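You operate a simulated robot arm through the tools that you are given. There is no shell and no other tool.

You are at the controls of a simulated robot arm. One attempt, no reset.

## Task
The motor lamp is dark: push the loose lead home and prove it.
Fine: supply off before you touch a lead; the lamp must light; end with the supply off.

It is judged by the outcome, as a careful person would: the job done as asked, and still so three seconds after it is handed in. It fails if anything else is knocked over, pushed out of place, dropped, spilled or broken.

## Robot
A 6-joint arm with a two-finger parallel gripper, fixed in place. Base frame: the origin is on the floor under the middle of its stand, x ahead of it, y to its left, z up. Units: mm, rad, N and s.
With the tool pointing down near the work surface it reaches from about 280 to 640 mm from the base axis. Its first joint turns from -2.007 to 2.007 rad. Payload 3.43 kg.
The tool frame sits at the grasp point between the pads (the TCP): z along the fingers, y along the line on which they close. The tips reach 34 mm beyond it. The gripper opens to 128 mm. The fingers are 24 mm wide and 12 mm thick; the gripper's body (48 by 130 mm) begins 96 mm behind the TCP.
Orientation is told as [roll, pitch, yaw] about the base's x, y, z axes, in that order, counted from this pose: with the fingers straight down and closing along the base's y, the tool's x points along the base's -x, its y along +y and its z along -z.

## Interface
- The arm moves only by the tool servo_tool. Its argument "rows" is a list of rows, each a list of 3 entries, a list of its own where there are three numbers: the shift along the tool's x, y, z in units of 500 mm (1.0 is 500 mm), then the turn, a rotation vector about the tool's x, y, z in units of 180 degrees (1.0 is 180 degrees), then the gripper command, from -1 (shut) to 1 (fully open), values between in proportion. In form: [[[dx, dy, dz], [wx, wy, wz], gripper], ...]. A call has 1 to 20 rows; each row is the pose to reach, as a shift and turn from the pose commanded when the call began, along the tool's axes at that moment. A call with a number of a shift or a turn outside -1 to 1 is refused whole. Each row takes 0.2 s and may step no farther than 50 mm and 0.15 rad from the row before; otherwise, or with a gripper value out of range, the whole call is refused. Where a pose cannot be reached the arm comes as near as it can. A force on the tool above 40 N (or 10 N above the force at the start of the call, whichever is more), or a blocked arm, ends the call early, and 0.2 s more pass. Each finger travels about 153 mm/s and halts on what it meets, pressing with about 41 N; the grip force reading is that of the motor and also rises with nothing between the fingers. The clock runs only during rows and for 0.2 s after the last one: add rows that repeat a pose to give the fingers time. The reply holds the time, the measured pose of the TCP, the force on the tool along the base axes, the opening and the grip force, in the units named above and with some noise, with the torque about the TCP (base axes, N m) and any sound that the robot's microphone picked up.
- Cameras (640 x 400 px; columns grow to the right, rows downward): "scene" is fixed at [218.9, -651.3, 1420.3]; the picture's right is [0.91, -0.41, 0.00], its down [-0.31, -0.68, -0.66] and it looks along [0.27, 0.60, -0.75] (base axes); focal length 359 px, centre (320, 200). "wrist" rides on the gripper at [76, -11, -160] in the tool frame; the picture's right is [0.15, 0.99, 0.00], its down [-0.88, 0.13, -0.46] and it looks along [-0.45, 0.07, 0.89] (tool axes); focal length 234 px, centre (320, 200). There is no depth. A picture from a camera that has moved, and an enlarged one, comes with that camera's place and axes in the base frame and with its lens.
- grab_frame(camera): a new picture of that camera. No time passes.
- slide_trunk(by): slides the trunk up (or, below 0, down) by that many mm; the arm rides with it, the base frame stays. It gives what a move gives, with no picture.
- zoom(camera, box): a new picture of the part [left, top, right, bottom] of that camera's present view, enlarged. No time passes.
- hand_in(): hands the job in; it is judged then, once.

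Nothing tells you positions but the pictures and the camera data. Unless the task says otherwise, let go and move clear before handing in.

The tools are called as name(argument=value, ...) on one line, values as JSON. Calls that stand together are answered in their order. servo_tool: Moves the arm, as the interface text tells. Its arguments: {"type":"object","properties":{"rows":{"type":"array","items":{"type":"array"}}},"required":["rows"]} The other tools are called the same way: slide_trunk (by) moves the trunk up or down; grab_frame (camera) takes a picture; zoom (camera, box) takes an enlarged picture of a part of a camera's view; hand_in () hands the job in.

At the start:

```text
clock: 0.0
tcp_pos: [371.3, -241.1, 1116.0]
tool_rot: [0.001, 0.0, 0.001]
wrist_force: [0.1, -0.3, 0.3]
torque: [0.02, 0.03, 0.01]
grip_width: 128.2
gripper_force: 0.1
trunk travel left (down, up): [-900.0, 90.0]
```

scene: 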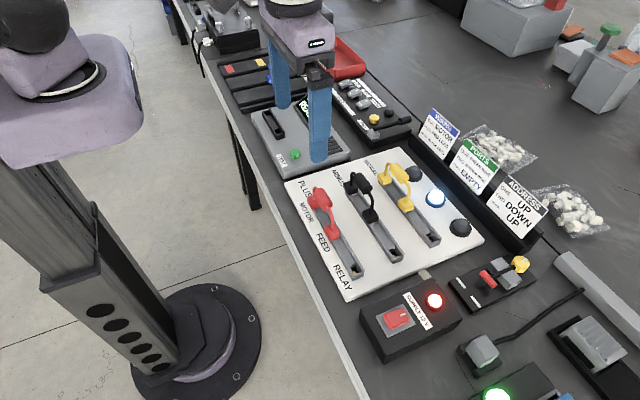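
wrist: 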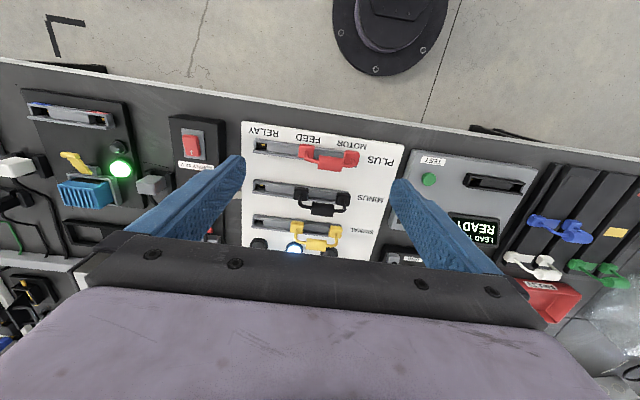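

I see a white board with three leads (red, black, yellow), three lamps, a supply box with a red rocker switch, and a test station with a display. I'll look closer before moving anything.

zoom(camera="scene", box=[280, 140, 480, 300])

zoom(camera="scene", box=[340, 240, 540, 400])

zoom(camera="scene", box=[400, 90, 560, 250])

zoom(camera="scene", box=[200, 30, 420, 180])

zoom(camera="wrist", box=[150, 100, 410, 260])

```text
2.50 times, centred on (380, 220) of scene
camera zoom: at [218.9, -651.3, 1420.3], right [0.91, -0.41, 0.0], down [-0.31, -0.68, -0.66], along [0.27, 0.6, -0.75], focal length 898 px, centre (170, 150)
```

zoom: 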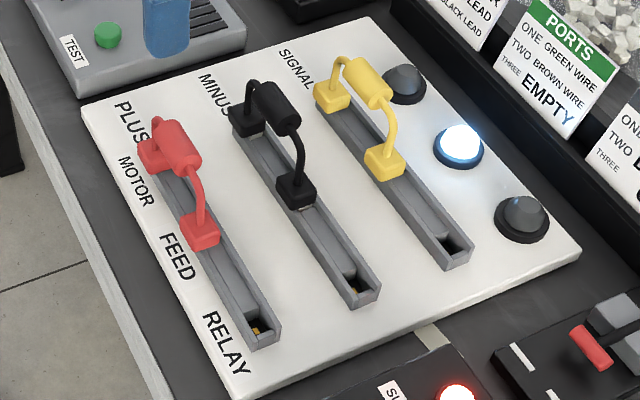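

```text
2.50 times, centred on (440, 320) of scene
camera zoom: at [218.9, -651.3, 1420.3], right [0.91, -0.41, 0.0], down [-0.31, -0.68, -0.66], along [0.27, 0.6, -0.75], focal length 898 px, centre (20, -100)
```

zoom: 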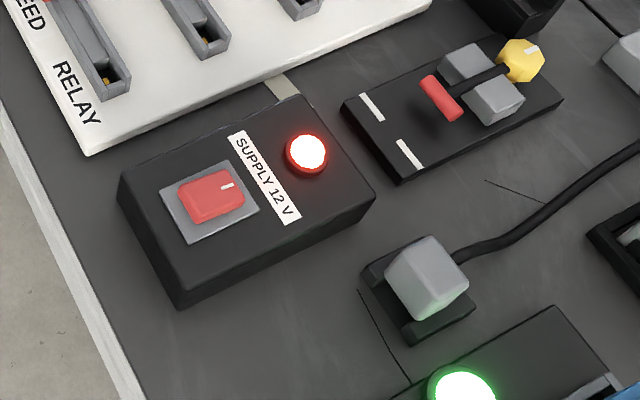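

```text
2.50 times, centred on (480, 170) of scene
camera zoom: at [218.9, -651.3, 1420.3], right [0.91, -0.41, 0.0], down [-0.31, -0.68, -0.66], along [0.27, 0.6, -0.75], focal length 898 px, centre (-80, 275)
```

zoom: 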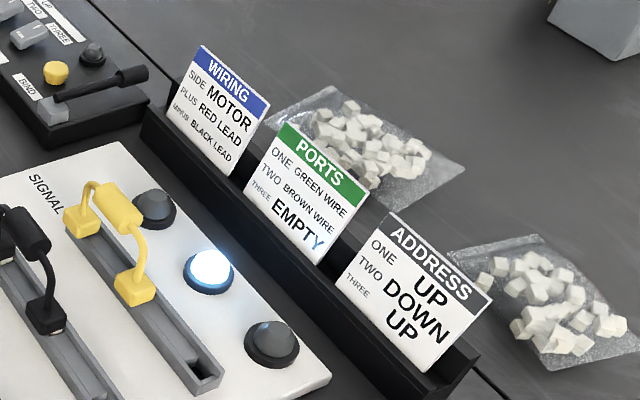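

```text
2.67 times, centred on (310, 105) of scene
camera zoom: at [218.9, -651.3, 1420.3], right [0.91, -0.41, 0.0], down [-0.31, -0.68, -0.66], along [0.27, 0.6, -0.75], focal length 957 px, centre (347, 453)
```

zoom: 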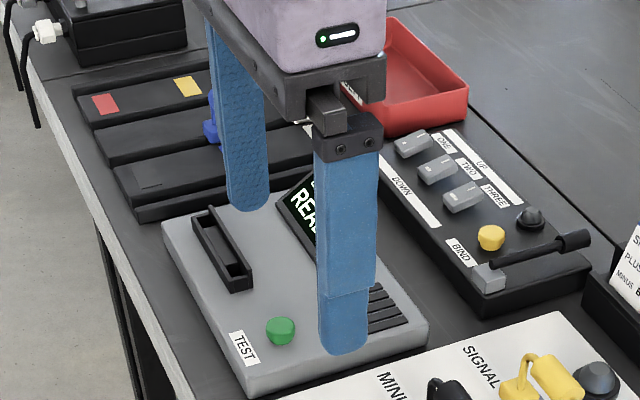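

```text
2.46 times, centred on (280, 180) of wrist
camera zoom: at [296.1, -251.2, 1275.0], right [-0.15, 0.99, 0.0], down [0.88, 0.13, 0.46], along [0.45, 0.07, -0.89], focal length 576 px, centre (418, 249)
```

zoom: 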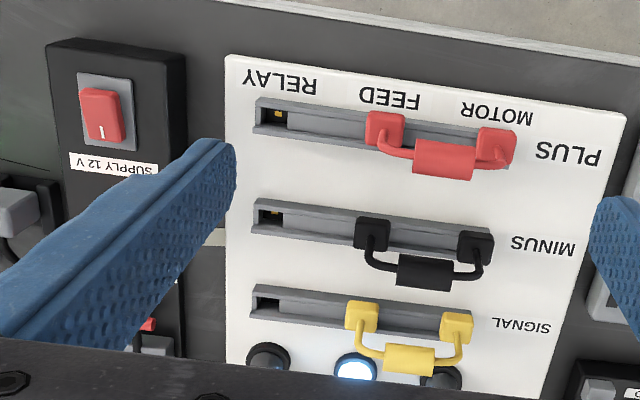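

The supply lamp glows red, so it looks on. I want a closer view of the rocker and of how each lead's feet sit in the rails.

zoom(camera="scene", box=[360, 280, 460, 342])

zoom(camera="wrist", box=[150, 100, 250, 162])

zoom(camera="scene", box=[300, 150, 460, 250])

zoom(camera="wrist", box=[240, 120, 400, 220])

zoom(camera="wrist", box=[240, 180, 400, 280])

```text
6.40 times, centred on (410, 311) of scene
camera zoom: at [218.9, -651.3, 1420.3], right [0.91, -0.41, 0.0], down [-0.31, -0.68, -0.66], along [0.27, 0.6, -0.75], focal length 2298 px, centre (-256, -510)
```

zoom: 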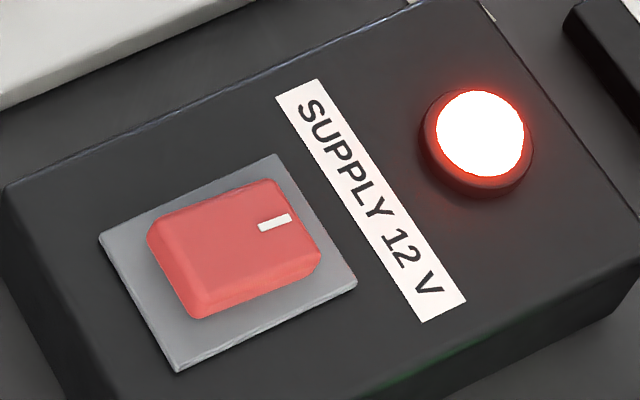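

```text
6.40 times, centred on (200, 131) of wrist
camera zoom: at [296.1, -251.2, 1275.0], right [-0.15, 0.99, 0.0], down [0.88, 0.13, 0.46], along [0.45, 0.07, -0.89], focal length 1499 px, centre (1088, 642)
```

zoom: 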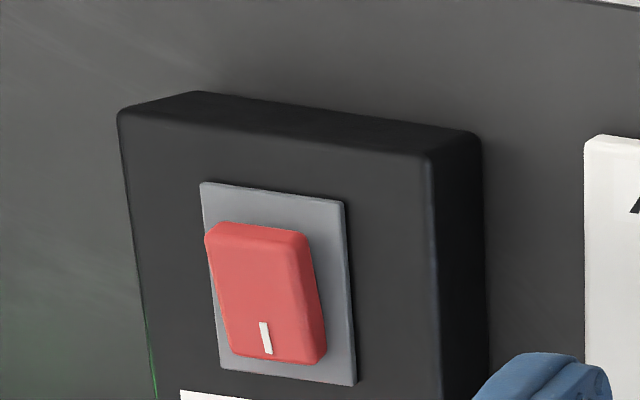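

```text
4.00 times, centred on (380, 200) of scene
camera zoom: at [218.9, -651.3, 1420.3], right [0.91, -0.41, 0.0], down [-0.31, -0.68, -0.66], along [0.27, 0.6, -0.75], focal length 1436 px, centre (80, 200)
```

zoom: 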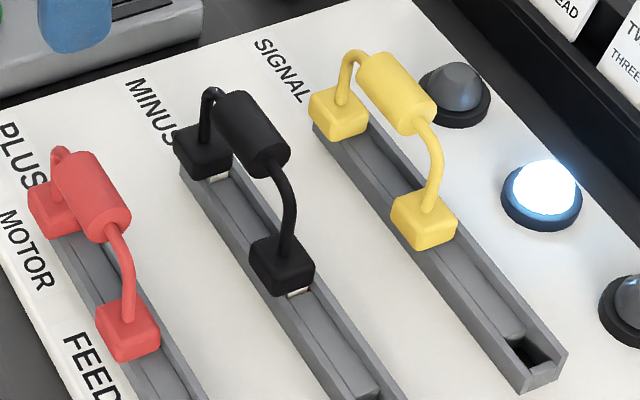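

```text
4.00 times, centred on (320, 170) of wrist
camera zoom: at [296.1, -251.2, 1275.0], right [-0.15, 0.99, 0.0], down [0.88, 0.13, 0.46], along [0.45, 0.07, -0.89], focal length 937 px, centre (320, 320)
```

zoom: 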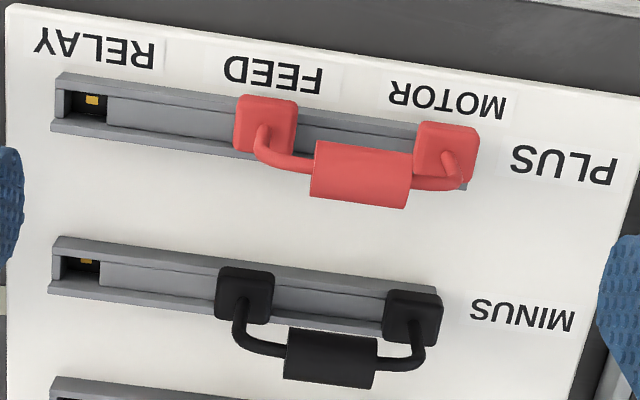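

```text
4.00 times, centred on (320, 230) of wrist
camera zoom: at [296.1, -251.2, 1275.0], right [-0.15, 0.99, 0.0], down [0.88, 0.13, 0.46], along [0.45, 0.07, -0.89], focal length 937 px, centre (320, 80)
```

zoom: 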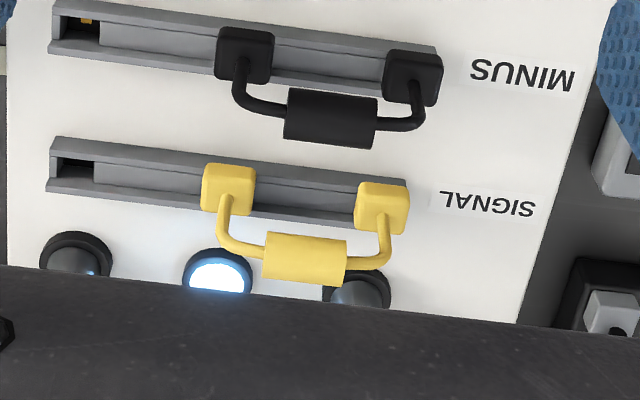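

The black lead sits proud (bright pin metal shows under both feet), while red and yellow look flush. The supply is on ("I" end of the rocker down, lamp lit), so first I shut the gripper and move above the supply switch, near (425, -470), to look again.

servo_tool(rows=[[[-0.0135, -0.05725, 0.03], [0, 0, 0], -1], [[-0.027, -0.1145, 0.06], [0, 0, 0], -1], [[-0.0405, -0.17175, 0.09], [0, 0, 0], -1], [[-0.054, -0.229, 0.12], [0, 0, 0], -1], [[-0.0675, -0.28625, 0.15], [0, 0, 0], -1], [[-0.081, -0.3435, 0.18], [0, 0, 0], -1], [[-0.0945, -0.40075, 0.21], [0, 0, 0], -1], [[-0.108, -0.458, 0.24], [0, 0, 0], -1], [[-0.108, -0.458, 0.24], [0, 0, 0], -1]])

```text
clock: 2.0
tcp_pos: [423.3, -469.3, 997.6]
tool_rot: [0.0, 0.001, 0.001]
wrist_force: [0.0, 0.5, -0.1]
torque: [-0.01, -0.01, -0.01]
grip_width: 0.0
gripper_force: 32.9
trunk travel left (down, up): [-900.0, 90.0]
```

grab_frame(camera="wrist")

grab_frame(camera="scene")

```text
taken
camera wrist: at [348.6, -480.0, 1155.7], right [-0.15, 0.99, 0.0], down [0.88, 0.13, 0.46], along [0.45, 0.07, -0.89], focal length 234 px, centre (320, 200)
```

wrist: 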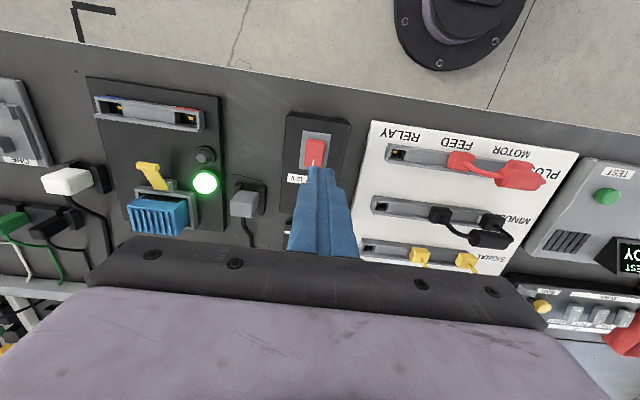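

```text
taken
```

scene: 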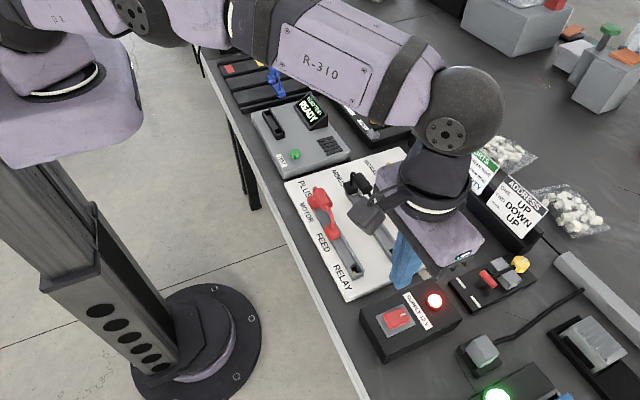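

zoom(camera="wrist", box=[270, 100, 370, 162])

zoom(camera="wrist", box=[360, 150, 520, 250])

zoom(camera="scene", box=[360, 230, 460, 342])

```text
6.40 times, centred on (320, 131) of wrist
camera zoom: at [348.6, -480.0, 1155.7], right [-0.15, 0.99, 0.0], down [0.88, 0.13, 0.46], along [0.45, 0.07, -0.89], focal length 1499 px, centre (320, 642)
```

zoom: 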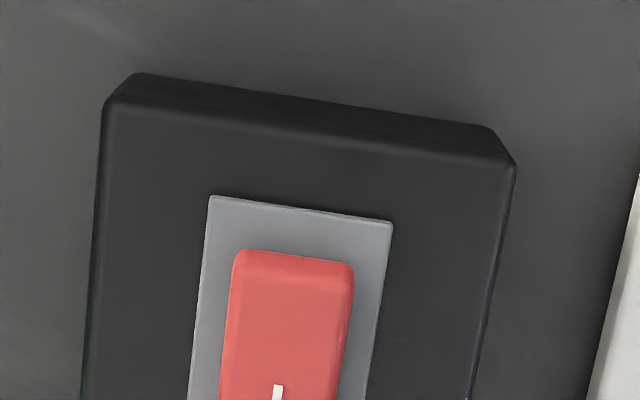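

```text
4.00 times, centred on (440, 200) of wrist
camera zoom: at [348.6, -480.0, 1155.7], right [-0.15, 0.99, 0.0], down [0.88, 0.13, 0.46], along [0.45, 0.07, -0.89], focal length 937 px, centre (-160, 200)
```

zoom: 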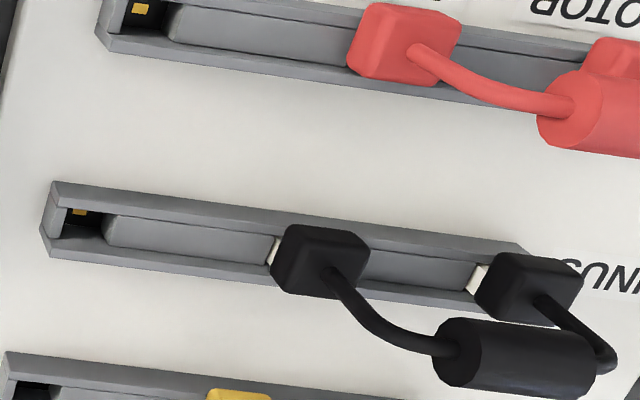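

```text
3.57 times, centred on (410, 286) of scene
camera zoom: at [218.9, -651.3, 1420.3], right [0.91, -0.41, 0.0], down [-0.31, -0.68, -0.66], along [0.27, 0.6, -0.75], focal length 1282 px, centre (-1, -107)
```

zoom: 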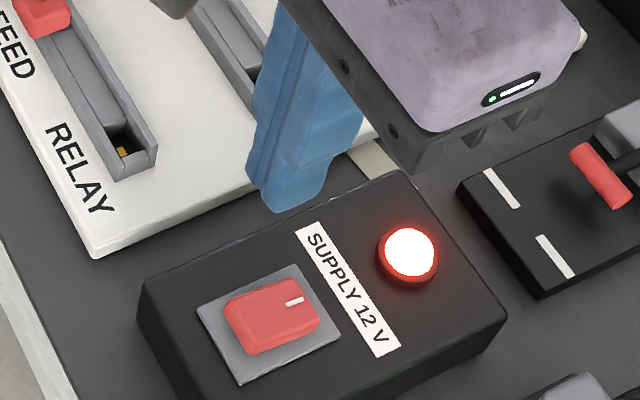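

The rocker spans about x 421–461 at y ≈ -474, top about z 828. I'll come down over its unmarked (-x) end, then press gently in small steps.

servo_tool(rows=[[[-0.006, -0.008, 0.06], [0, 0, 0], -1], [[-0.006, -0.008, 0.12], [0, 0, 0], -1], [[-0.006, -0.008, 0.18], [0, 0, 0], -1], [[-0.006, -0.008, 0.22], [0, 0, 0], -1], [[-0.006, -0.008, 0.24], [0, 0, 0], -1], [[-0.006, -0.008, 0.24], [0, 0, 0], -1]])

zoom(camera="scene", box=[360, 270, 460, 332])

grab_frame(camera="wrist")

```text
clock: 3.4
tcp_pos: [427.2, -471.5, 876.5]
tool_rot: [-0.004, -0.001, 0.001]
wrist_force: [-0.8, -0.3, 0.8]
torque: [-0.01, 0.05, 0.0]
grip_width: 0.1
gripper_force: 32.9
trunk travel left (down, up): [-900.0, 90.0]
```

```text
6.40 times, centred on (410, 301) of scene
camera zoom: at [218.9, -651.3, 1420.3], right [0.91, -0.41, 0.0], down [-0.31, -0.68, -0.66], along [0.27, 0.6, -0.75], focal length 2298 px, centre (-256, -446)
```

zoom: 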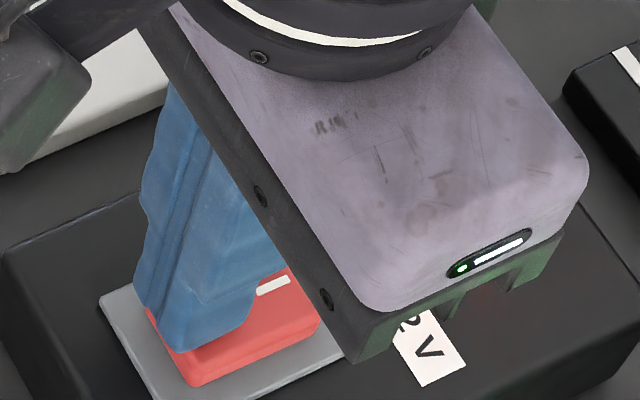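

```text
taken
camera wrist: at [351.1, -481.7, 1035.3], right [-0.15, 0.99, 0.0], down [0.88, 0.13, 0.46], along [0.45, 0.06, -0.89], focal length 234 px, centre (320, 200)
```

wrist: 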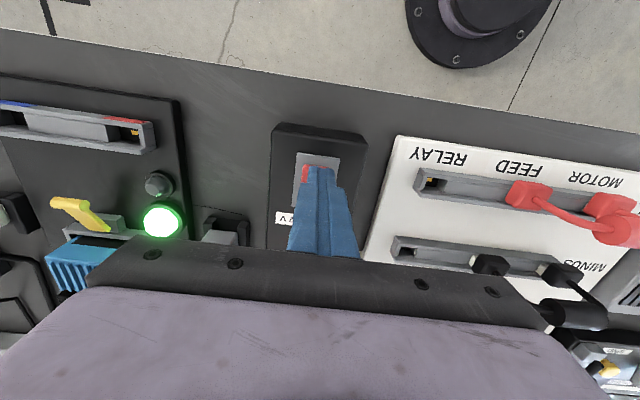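

The fingertips are above the unmarked end. I'll press down in 2 mm steps.

servo_tool(rows=[[[0, -0.002, 0.008], [0, 0, 0], -1], [[0, -0.004, 0.014], [0, 0, 0], -1], [[0, -0.004, 0.018], [0, 0, 0], -1], [[0, -0.004, 0.022], [0, 0, 0], -1], [[0, -0.004, 0.026], [0, 0, 0], -1], [[0, -0.004, 0.03], [0, 0, 0], -1], [[0, -0.004, 0.034], [0, 0, 0], -1]])

grab_frame(camera="scene")

```text
clock: 4.8
tcp_pos: [425.6, -471.8, 875.4]
tool_rot: [-0.016, -0.01, -0.001]
wrist_force: [-5.1, 4.3, 13.0]
torque: [0.25, 0.02, -0.03]
grip_width: 0.1
gripper_force: 33.3
out of reach, approached as far as the arm can: row 1, 2, 3, 4, 5, 6
trunk travel left (down, up): [-900.0, 90.0]
stopped in row 6: the force on the tool passed its limit at 41 N (the readings are from after the stop); the commanded pose is now the measured one
```

```text
taken
```

scene: 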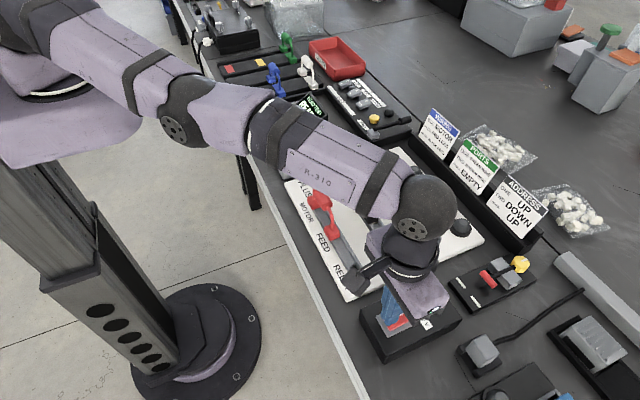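

The arm ran out of reach at this height and touched something at 41 N. I need to see the switch state and then lower the trunk for a better reach.

zoom(camera="scene", box=[350, 260, 480, 350])

zoom(camera="scene", box=[440, 320, 640, 400])

grab_frame(camera="wrist")

```text
4.44 times, centred on (415, 305) of scene
camera zoom: at [218.9, -651.3, 1420.3], right [0.91, -0.41, 0.0], down [-0.31, -0.68, -0.66], along [0.27, 0.6, -0.75], focal length 1596 px, centre (-102, -267)
```

zoom: 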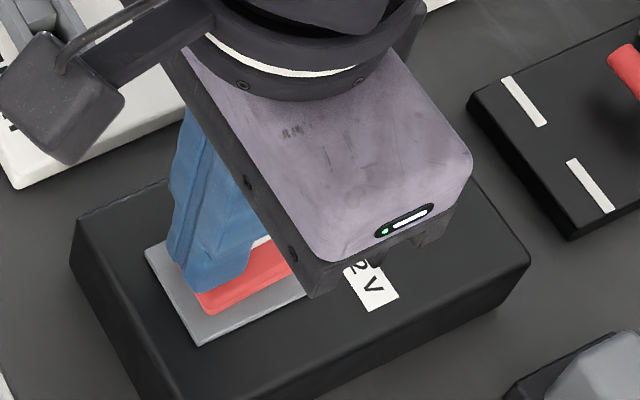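

```text
3.20 times, centred on (540, 360) of scene
camera zoom: at [218.9, -651.3, 1420.3], right [0.91, -0.41, 0.0], down [-0.31, -0.68, -0.66], along [0.27, 0.6, -0.75], focal length 1149 px, centre (-384, -312)
```

zoom: 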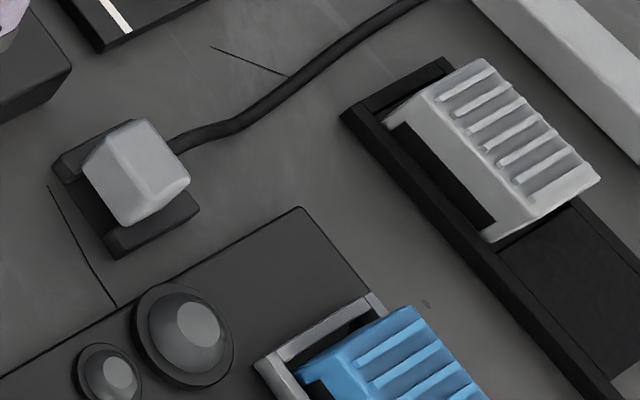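

```text
taken
camera wrist: at [348.2, -480.0, 1033.2], right [-0.14, 0.99, -0.02], down [0.88, 0.14, 0.46], along [0.46, 0.05, -0.89], focal length 234 px, centre (320, 200)
```

wrist: 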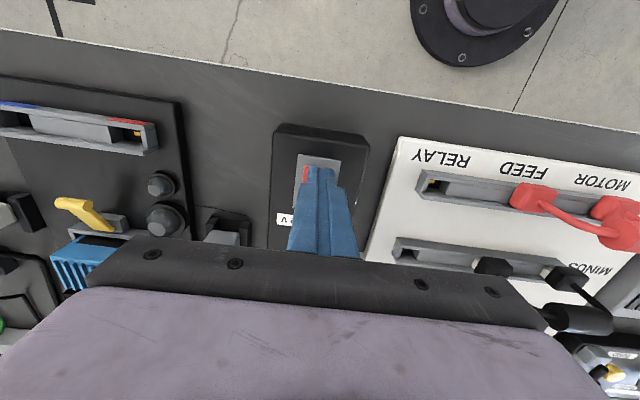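

The green lamp on the neighbouring box went dark at the same time, so the press may already have switched the 12 V off. I'll back off straight up and check the rocker and supply lamp.

servo_tool(rows=[[[0, 0, -0.03], [0, 0, 0], -1], [[0, 0, -0.09], [0, 0, 0], -1], [[0.02, 0.06, -0.16], [0, 0, 0], -1], [[0.04, 0.14, -0.2], [0, 0, 0], -1], [[0.06, 0.22, -0.24], [0, 0, 0], -1], [[0.06, 0.3, -0.26], [0, 0, 0], -1], [[0.06, 0.3, -0.26], [0, 0, 0], -1]])

grab_frame(camera="scene")

grab_frame(camera="wrist")

zoom(camera="scene", box=[360, 280, 460, 342])

```text
clock: 6.4
tcp_pos: [460.5, -452.0, 970.3]
tool_rot: [-0.012, -0.009, -0.001]
wrist_force: [-0.3, 0.9, 0.4]
torque: [-0.04, 0.02, -0.02]
grip_width: 0.0
gripper_force: 33.4
out of reach, approached as far as the arm can: row 2, 3, 4, 5, 6, 7
trunk travel left (down, up): [-900.0, 90.0]
```

```text
taken
```

scene: 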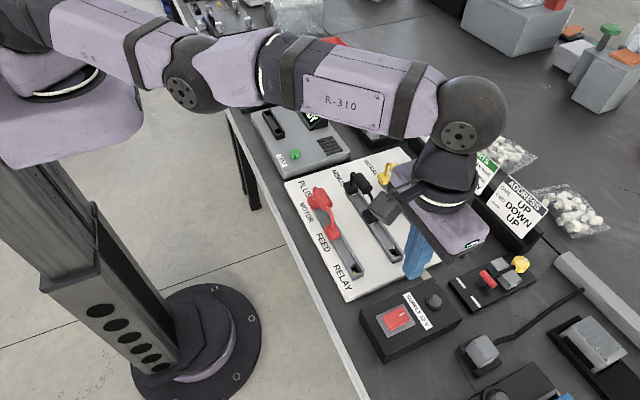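

```text
taken
camera wrist: at [383.7, -461.9, 1129.1], right [-0.14, 0.99, -0.01], down [0.88, 0.13, 0.46], along [0.46, 0.06, -0.89], focal length 234 px, centre (320, 200)
```

wrist: 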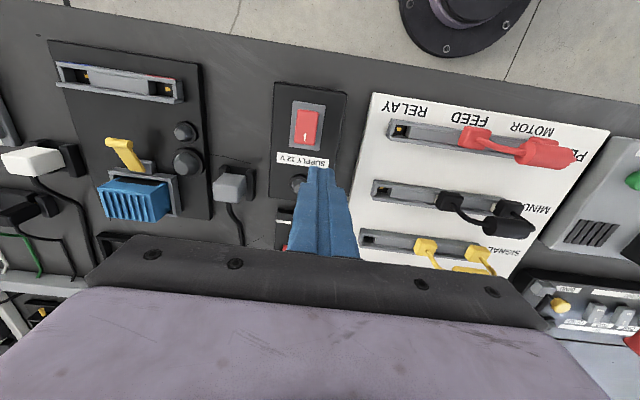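

```text
6.40 times, centred on (410, 311) of scene
camera zoom: at [218.9, -651.3, 1420.3], right [0.91, -0.41, 0.0], down [-0.31, -0.68, -0.66], along [0.27, 0.6, -0.75], focal length 2298 px, centre (-256, -510)
```

zoom: 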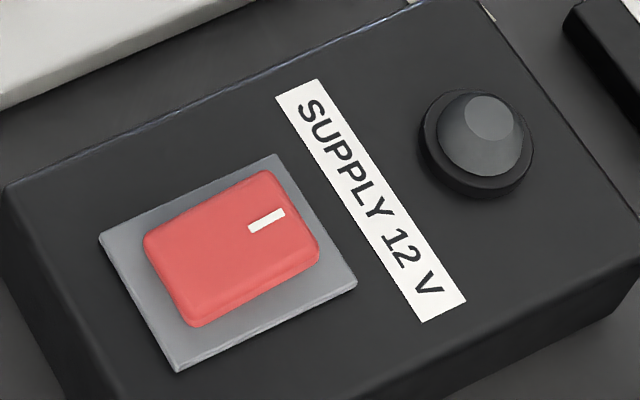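

The supply lamp is now dark and the rocker has flipped, so the supply is off. The arm strayed near its reach limit; I'll bring it back inwards to (380, -350, 1000).

servo_tool(rows=[[[0.03, 0.03, -0.01], [0, 0, 0], -1], [[0.06, 0.06, -0.02], [0, 0, 0], -1], [[0.09, 0.1, -0.03], [0, 0, 0], -1], [[0.12, 0.15, -0.04], [0, 0, 0], -1], [[0.16, 0.204, -0.06], [0, 0, 0], -1], [[0.16, 0.204, -0.06], [0, 0, 0], -1]])

```text
clock: 7.8
tcp_pos: [458.2, -454.2, 987.2]
tool_rot: [-0.011, -0.007, -0.002]
wrist_force: [0.0, 0.2, 0.2]
torque: [0.0, -0.03, 0.0]
grip_width: 0.0
gripper_force: 33.1
out of reach, approached as far as the arm can: row 1, 2, 3, 4, 5, 6
trunk travel left (down, up): [-900.0, 90.0]
```

The arm is stuck almost straight. A downward-and-inward move should let the elbow bend again; there is about 110 mm of clear space beneath, so I'll try it in small steps.

servo_tool(rows=[[[0.01, 0.01, 0.03], [0, 0, 0], -1], [[0.03, 0.03, 0.06], [0, 0, 0], -1], [[0.06, 0.06, 0.08], [0, 0, 0], -1], [[0.09, 0.09, 0.1], [0, 0, 0], -1], [[0.12, 0.12, 0.11], [0, 0, 0], -1], [[0.12, 0.12, 0.11], [0, 0, 0], -1]])

```text
clock: 9.2
tcp_pos: [458.3, -456.0, 936.7]
tool_rot: [-0.013, -0.009, -0.002]
wrist_force: [0.2, 0.4, -0.5]
torque: [-0.01, -0.01, 0.0]
grip_width: 0.1
gripper_force: 33.3
out of reach, approached as far as the arm can: row 1, 2, 3, 4, 5, 6
trunk travel left (down, up): [-900.0, 90.0]
```

grab_frame(camera="scene")

```text
taken
```

scene: 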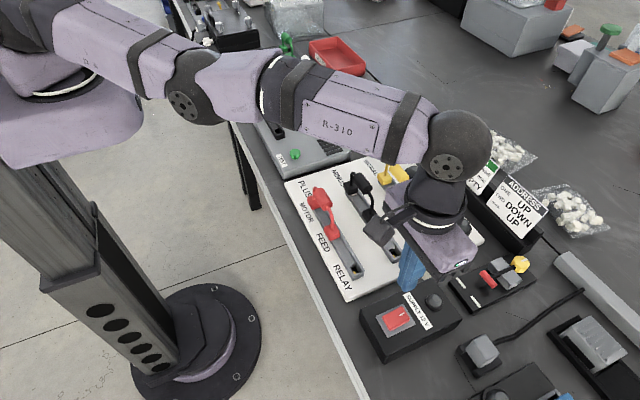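

The supply is off but the arm is locked straight (elbow about (241, -241), wrist ball about (458, -457, 1189)). Swinging the tool inwards about its wrist should bend the elbow, so I'll try that high above the bench.

servo_tool(rows=[[[0.0357, 0.0355, -0.0025], [-0.02244, 0.02257, 0], -1], [[0.071, 0.0706, -0.01], [-0.0449, 0.0451, 0], -1], [[0.1056, 0.105, -0.0225], [-0.0673, 0.0677, 0], -1], [[0.1056, 0.105, -0.0225], [-0.0673, 0.0677, 0], -1]])

```text
clock: 10.2
tcp_pos: [404.7, -402.1, 946.4]
tool_rot: [0.203, 0.203, 0.02]
wrist_force: [-0.2, -0.5, 0.0]
torque: [0.0, 0.01, 0.04]
grip_width: 0.1
gripper_force: 32.4
trunk travel left (down, up): [-900.0, 90.0]
```

The elbow is bent again. Now I rotate the tool back to vertical with the TCP held in place.

servo_tool(rows=[[[0, 0, 0], [0.02244, -0.02257, 0], -1], [[0, 0, 0], [0.0449, -0.0451, 0], -1], [[0, 0, 0], [0.0673, -0.0677, 0], -1], [[0, 0, 0], [0.0673, -0.0677, 0], -1]])

```text
clock: 11.2
tcp_pos: [449.9, -456.6, 963.7]
tool_rot: [-0.003, 0.003, -0.001]
wrist_force: [0.0, 0.9, 0.4]
torque: [0.02, 0.0, 0.03]
grip_width: 0.0
gripper_force: 33.3
out of reach, approached as far as the arm can: row 1, 2, 3, 4
trunk travel left (down, up): [-900.0, 90.0]
```

The arm straightened again. I'll tilt inwards and pull in at the same time, so the elbow is driven to bend in its proper (upward) direction.

servo_tool(rows=[[[0.0688, 0.0698, -0.005], [-0.0317, 0.0313, 0], -1], [[0.1376, 0.1396, -0.019], [-0.0635, 0.0626, 0], -1], [[0.205, 0.208, -0.04], [-0.0952, 0.0938, 0], -1], [[0.2387, 0.2421, -0.04], [-0.0952, 0.0938, 0], -1], [[0.281, 0.285, -0.04], [-0.0952, 0.0938, 0], -1], [[0.281, 0.285, -0.04], [-0.0952, 0.0938, 0], -1]])

grab_frame(camera="scene")

```text
clock: 12.6
tcp_pos: [379.2, -386.5, 1021.4]
tool_rot: [0.299, 0.284, 0.043]
wrist_force: [1.1, 0.3, 0.9]
torque: [0.04, -0.02, 0.0]
grip_width: 0.0
gripper_force: 33.1
out of reach, approached as far as the arm can: row 1, 2, 3, 4, 5, 6
trunk travel left (down, up): [-900.0, 90.0]
```

```text
taken
```

scene: 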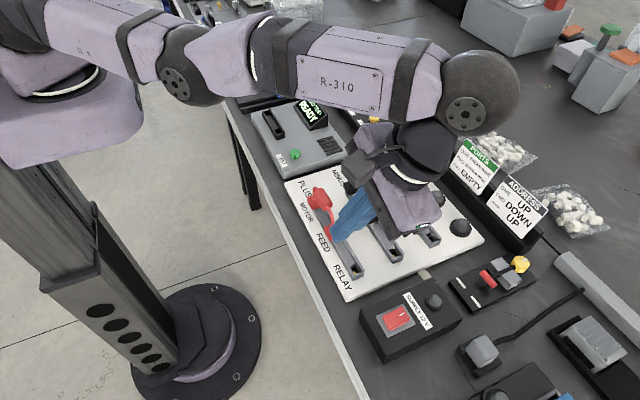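

The elbow seems to have flipped just past straight, against its limit. I'll first stretch the arm fully while tilting the tool outwards, then tilt inwards and pull in, to bend the elbow the right way; all of it stays high above the bench.

servo_tool(rows=[[[-0.0257, -0.0261, -0.016], [0, 0, 0], -1], [[-0.0751, -0.0762, -0.021], [0.0317, -0.0313, 0], -1], [[-0.1234, -0.1252, -0.0356], [0.0635, -0.0626, 0], -1], [[-0.17, -0.1724, -0.0598], [0.0952, -0.0938, 0], -1], [[-0.2137, -0.2167, -0.093], [0.1269, -0.1251, 0], -1], [[-0.2536, -0.2572, -0.1346], [0.1586, -0.1564, 0], -1], [[-0.2536, -0.2572, -0.1346], [0.1586, -0.1564, 0], -1]])

grab_frame(camera="scene")

```text
clock: 14.2
tcp_pos: [503.3, -512.2, 1009.1]
tool_rot: [-0.216, -0.205, 0.021]
wrist_force: [-0.9, -0.3, 0.6]
torque: [0.0, 0.02, 0.02]
grip_width: 0.0
gripper_force: 33.0
out of reach, approached as far as the arm can: row 1, 2, 3, 4, 5, 6, 7
trunk travel left (down, up): [-900.0, 90.0]
```

```text
taken
```

scene: 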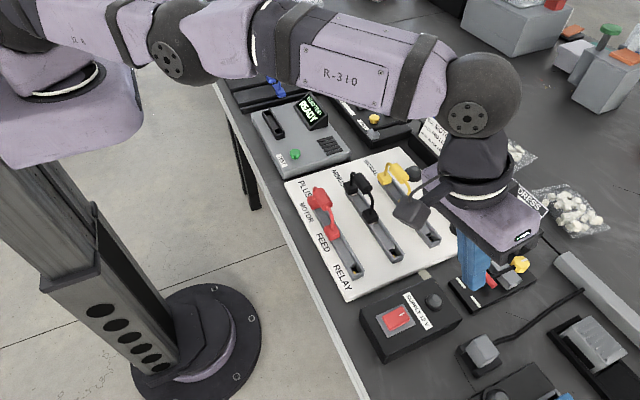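

The elbow now looks slightly raised above the shoulder–wrist line, which is the right side. I'll pull inwards without turning the tool.

servo_tool(rows=[[[0.0268, 0.0272, -0.0117], [0, 0, 0], -1], [[0.0671, 0.0681, -0.0293], [0, 0, 0], -1], [[0.1207, 0.1225, -0.0527], [0, 0, 0], -1], [[0.1745, 0.177, -0.0761], [0, 0, 0], -1], [[0.1745, 0.177, -0.0761], [0, 0, 0], -1]])

```text
clock: 15.4
tcp_pos: [413.5, -418.8, 1005.9]
tool_rot: [-0.215, -0.205, 0.021]
wrist_force: [0.0, -0.5, -0.7]
torque: [0.01, 0.0, -0.01]
grip_width: 0.0
gripper_force: 33.1
trunk travel left (down, up): [-900.0, 90.0]
```

Free again. Now I rotate the tool back to vertical in place.

servo_tool(rows=[[[0, 0, 0], [-0.0224, 0.0221, 0.0022], -1], [[0, 0, 0], [-0.0448, 0.0442, 0.0045], -1], [[0, 0, 0], [-0.0673, 0.0664, 0.0067], -1], [[0, 0, 0], [-0.0673, 0.0664, 0.0067], -1]])

```text
clock: 16.4
tcp_pos: [411.7, -418.0, 1007.8]
tool_rot: [0.002, 0.0, -0.025]
wrist_force: [0.3, -0.4, 0.8]
torque: [-0.02, 0.0, 0.0]
grip_width: 0.0
gripper_force: 32.7
trunk travel left (down, up): [-900.0, 90.0]
```

The arm is healthy again with the tool vertical. Next I go to a viewing position near the black lead, correcting the small yaw.

servo_tool(rows=[[[-0.03, 0.06, 0], [0, 0, -0.002], -1], [[-0.06, 0.12, 0], [0, 0, -0.004], -1], [[-0.09, 0.18, 0], [0, 0, -0.006], -1], [[-0.116, 0.24, 0], [0, 0, -0.008], -1], [[-0.116, 0.24, 0], [0, 0, -0.008], -1]])

grab_frame(camera="wrist")

grab_frame(camera="scene")

```text
clock: 17.6
tcp_pos: [473.9, -300.9, 1008.4]
tool_rot: [0.003, -0.001, 0.004]
wrist_force: [-0.2, 0.8, -0.4]
torque: [-0.02, 0.03, -0.04]
grip_width: 0.0
gripper_force: 33.3
trunk travel left (down, up): [-900.0, 90.0]
```

```text
taken
camera wrist: at [398.3, -311.3, 1167.3], right [-0.15, 0.99, 0.0], down [0.88, 0.13, 0.46], along [0.45, 0.07, -0.89], focal length 234 px, centre (320, 200)
```

wrist: 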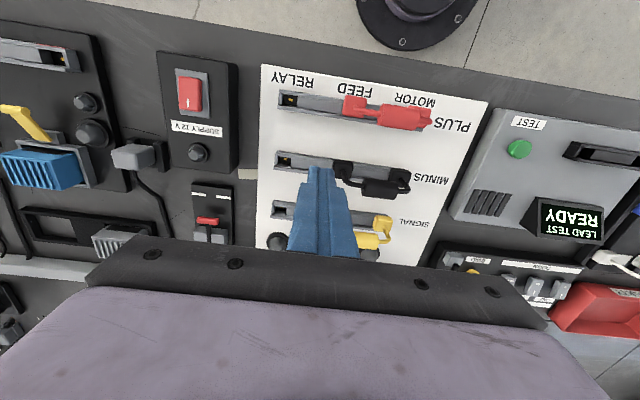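

```text
taken
```

scene: 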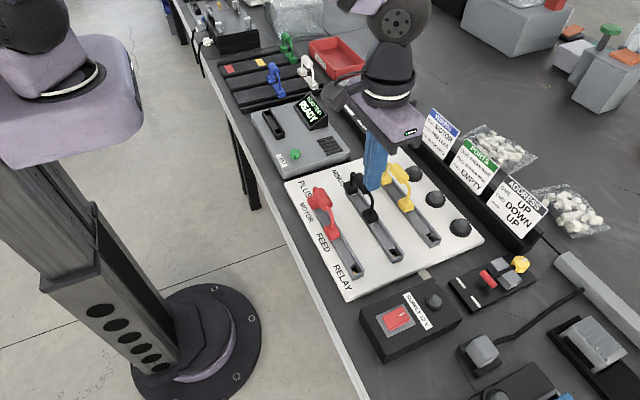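

zoom(camera="wrist", box=[260, 80, 460, 205])

zoom(camera="scene", box=[300, 150, 400, 212])

zoom(camera="scene", box=[340, 140, 480, 252])

```text
3.20 times, centred on (360, 142) of wrist
camera zoom: at [398.3, -311.3, 1167.3], right [-0.15, 0.99, 0.0], down [0.88, 0.13, 0.46], along [0.45, 0.07, -0.89], focal length 749 px, centre (192, 384)
```

zoom: 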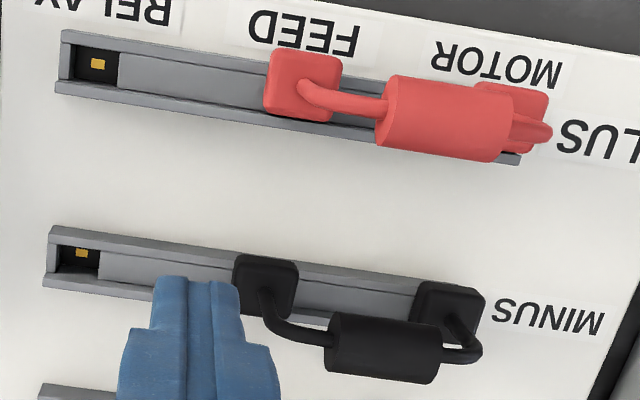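

```text
6.40 times, centred on (350, 181) of scene
camera zoom: at [218.9, -651.3, 1420.3], right [0.91, -0.41, 0.0], down [-0.31, -0.68, -0.66], along [0.27, 0.6, -0.75], focal length 2298 px, centre (128, 322)
```

zoom: 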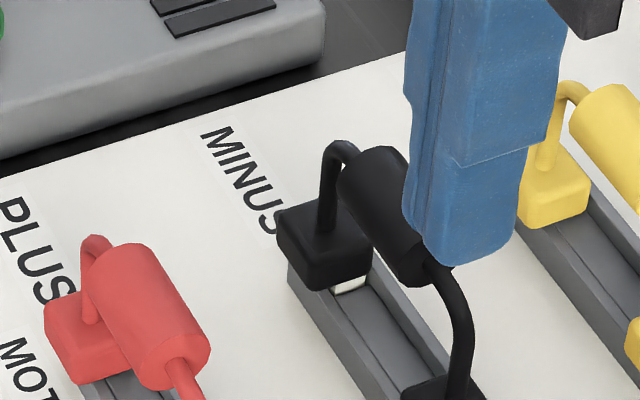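

```text
3.57 times, centred on (410, 196) of scene
camera zoom: at [218.9, -651.3, 1420.3], right [0.91, -0.41, 0.0], down [-0.31, -0.68, -0.66], along [0.27, 0.6, -0.75], focal length 1282 px, centre (-1, 214)
```

zoom: 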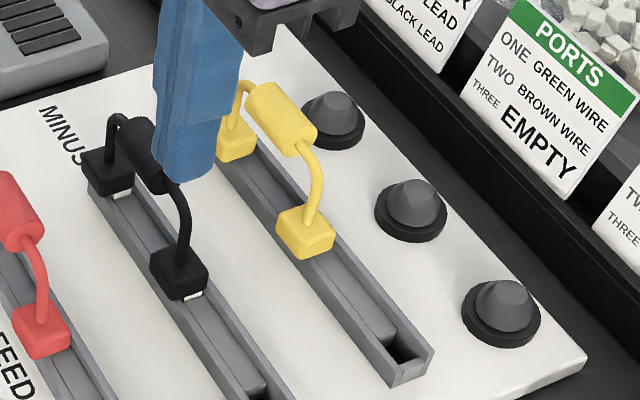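

The black lead's handle sits at about (516, -211, 878), its feet about 8–11 mm higher than the seated red ones. I'll position the closed fingertips above the middle of that handle.

servo_tool(rows=[[[-0.028, 0.06, 0], [0, 0, 0], -1], [[-0.056, 0.12, 0], [0, 0, 0], -1], [[-0.084, 0.18, 0.02], [0, 0, 0], -1], [[-0.084, 0.18, 0.08], [0, 0, 0], -1], [[-0.084, 0.18, 0.13], [0, 0, 0], -1], [[-0.084, 0.18, 0.13], [0, 0, 0], -1]])

grab_frame(camera="wrist")

zoom(camera="scene", box=[300, 130, 460, 230])

```text
clock: 19.0
tcp_pos: [517.3, -210.3, 942.7]
tool_rot: [0.003, 0.001, 0.003]
wrist_force: [-0.1, 1.0, 0.0]
torque: [0.05, -0.03, 0.02]
grip_width: 0.0
gripper_force: 33.2
trunk travel left (down, up): [-900.0, 90.0]
```

```text
taken
camera wrist: at [441.2, -221.4, 1102.4], right [-0.15, 0.99, 0.0], down [0.88, 0.13, 0.46], along [0.45, 0.07, -0.89], focal length 234 px, centre (320, 200)
```

wrist: 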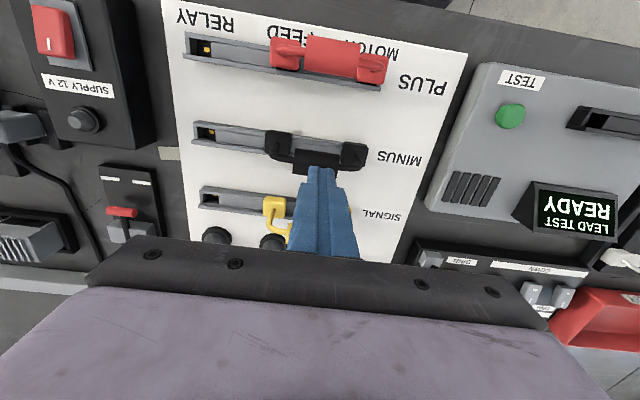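

```text
4.00 times, centred on (380, 180) of scene
camera zoom: at [218.9, -651.3, 1420.3], right [0.91, -0.41, 0.0], down [-0.31, -0.68, -0.66], along [0.27, 0.6, -0.75], focal length 1436 px, centre (80, 280)
```

zoom: 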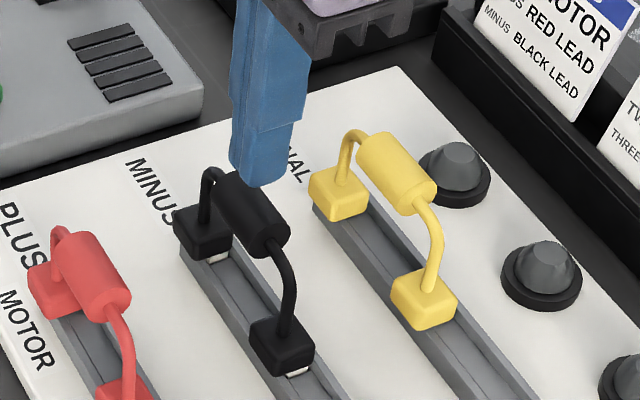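

zoom(camera="wrist", box=[250, 110, 390, 200])

```text
4.44 times, centred on (320, 155) of wrist
camera zoom: at [441.2, -221.4, 1102.4], right [-0.15, 0.99, 0.0], down [0.88, 0.13, 0.46], along [0.45, 0.07, -0.89], focal length 1041 px, centre (320, 400)
```

zoom: 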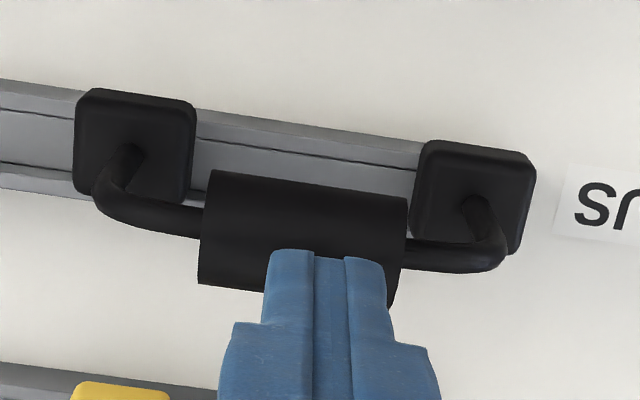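

The fingertips are about 3 mm off the handle's middle; I'll correct that and press down in 2 mm steps, watching force and sound.

servo_tool(rows=[[[0.004, -0.006, 0.012], [0, 0, 0], -1], [[0.004, -0.006, 0.028], [0, 0, 0], -1], [[0.004, -0.006, 0.034], [0, 0, 0], -1], [[0.004, -0.006, 0.038], [0, 0, 0], -1], [[0.004, -0.006, 0.042], [0, 0, 0], -1], [[0.004, -0.006, 0.046], [0, 0, 0], -1], [[0.004, -0.006, 0.05], [0, 0, 0], -1], [[0.004, -0.006, 0.054], [0, 0, 0], -1]])

zoom(camera="scene", box=[300, 130, 460, 230])

zoom(camera="wrist", box=[250, 110, 390, 200])

```text
clock: 20.8
tcp_pos: [518.4, -213.8, 924.7]
tool_rot: [-0.005, -0.015, 0.003]
wrist_force: [-2.1, 6.0, 20.6]
torque: [0.19, 0.13, -0.06]
grip_width: 0.1
gripper_force: 32.6
trunk travel left (down, up): [-900.0, 90.0]
stopped in row 8: the force on the tool passed its limit at 42 N (the readings are from after the stop); the commanded pose is now the measured one
```

```text
4.00 times, centred on (380, 180) of scene
camera zoom: at [218.9, -651.3, 1420.3], right [0.91, -0.41, 0.0], down [-0.31, -0.68, -0.66], along [0.27, 0.6, -0.75], focal length 1436 px, centre (80, 280)
```

zoom: 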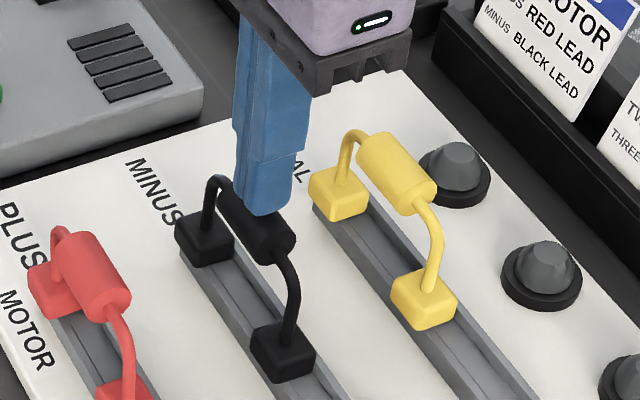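

```text
4.44 times, centred on (320, 155) of wrist
camera zoom: at [441.3, -223.4, 1082.8], right [-0.15, 0.99, -0.01], down [0.87, 0.14, 0.47], along [0.46, 0.06, -0.88], focal length 1041 px, centre (320, 400)
```

zoom: 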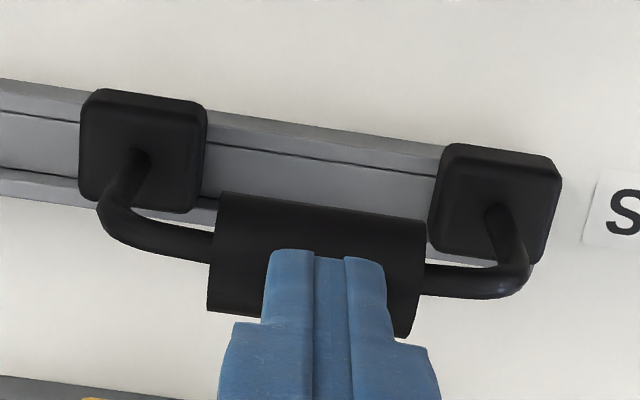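

The lead moved down and the bright pins have disappeared. I'll check closely whether both feet are fully home.

zoom(camera="scene", box=[335, 165, 385, 197])

zoom(camera="scene", box=[350, 195, 400, 227])

zoom(camera="scene", box=[305, 210, 355, 242])

zoom(camera="scene", box=[380, 185, 430, 217])

```text
12.50 times, centred on (360, 181) of scene
camera zoom: at [218.9, -651.3, 1420.3], right [0.91, -0.41, 0.0], down [-0.31, -0.68, -0.66], along [0.27, 0.6, -0.75], focal length 4488 px, centre (-180, 438)
```

zoom: 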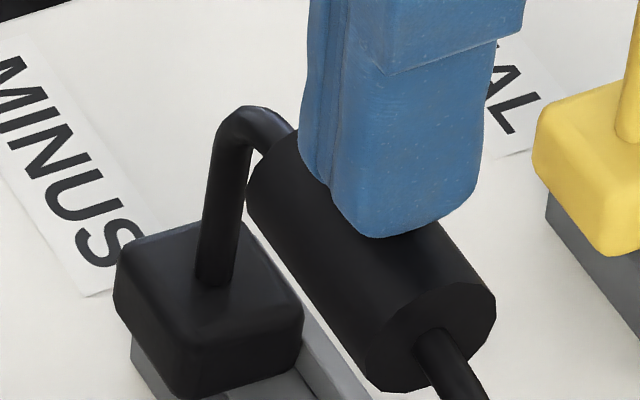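

```text
12.50 times, centred on (375, 211) of scene
camera zoom: at [218.9, -651.3, 1420.3], right [0.91, -0.41, 0.0], down [-0.31, -0.68, -0.66], along [0.27, 0.6, -0.75], focal length 4488 px, centre (-368, 62)
```

zoom: 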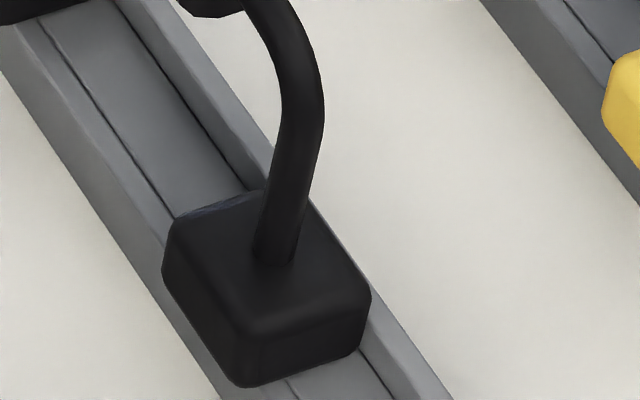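

```text
12.50 times, centred on (330, 226) of scene
camera zoom: at [218.9, -651.3, 1420.3], right [0.91, -0.41, 0.0], down [-0.31, -0.68, -0.66], along [0.27, 0.6, -0.75], focal length 4488 px, centre (195, -125)
```

zoom: 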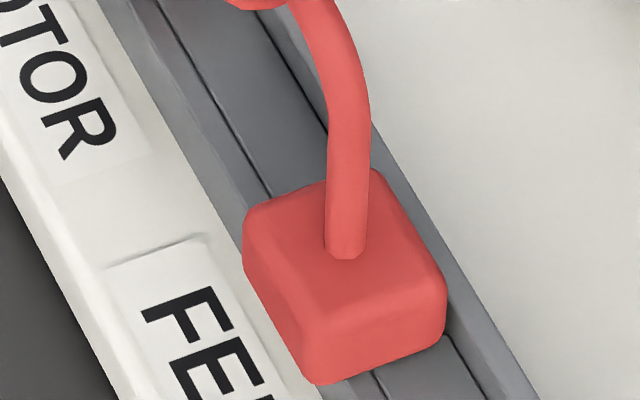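

```text
12.50 times, centred on (405, 201) of scene
camera zoom: at [218.9, -651.3, 1420.3], right [0.91, -0.41, 0.0], down [-0.31, -0.68, -0.66], along [0.27, 0.6, -0.75], focal length 4488 px, centre (-742, 188)
```

zoom: 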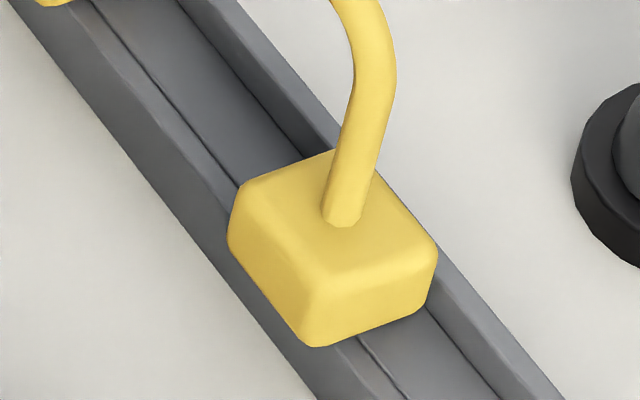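

Both black feet now sit on the rail just like the red and yellow ones. I'll back straight up, move aside and check the lead again.

servo_tool(rows=[[[0, 0, -0.04], [0, 0, 0], -1], [[0, 0, -0.1], [0, 0, 0], -1], [[0, 0, -0.16], [0, 0, 0], -1], [[0.03, -0.07, -0.17], [0, 0, 0], -1], [[0.07, -0.14, -0.17], [0, 0, 0], -1], [[0.1, -0.21, -0.17], [0, 0, 0], -1], [[0.136, -0.272, -0.17], [0, 0, 0], -1], [[0.136, -0.272, -0.17], [0, 0, 0], -1]])

zoom(camera="scene", box=[300, 140, 460, 240])

grab_frame(camera="wrist")

```text
clock: 22.6
tcp_pos: [450.5, -351.1, 1003.6]
tool_rot: [-0.002, -0.008, 0.004]
wrist_force: [-0.2, 0.7, -0.1]
torque: [-0.04, 0.0, 0.01]
grip_width: 0.0
gripper_force: 32.8
trunk travel left (down, up): [-900.0, 90.0]
```

```text
4.00 times, centred on (380, 190) of scene
camera zoom: at [218.9, -651.3, 1420.3], right [0.91, -0.41, 0.0], down [-0.31, -0.68, -0.66], along [0.27, 0.6, -0.75], focal length 1436 px, centre (80, 240)
```

zoom: 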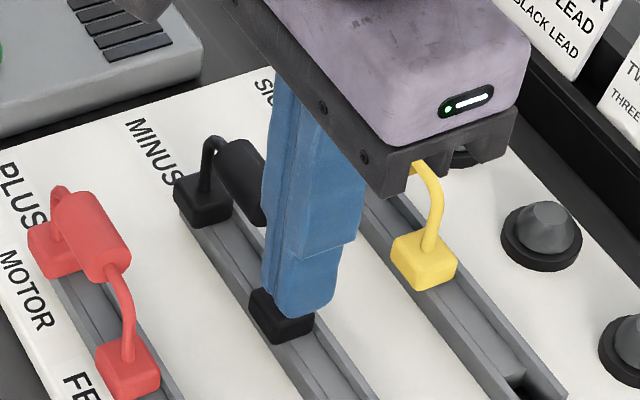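

```text
taken
camera wrist: at [373.1, -362.1, 1162.3], right [-0.15, 0.99, 0.0], down [0.88, 0.13, 0.46], along [0.46, 0.07, -0.89], focal length 234 px, centre (320, 200)
```

wrist: 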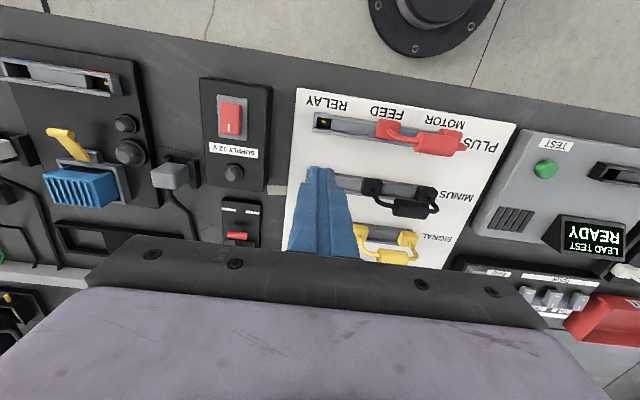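

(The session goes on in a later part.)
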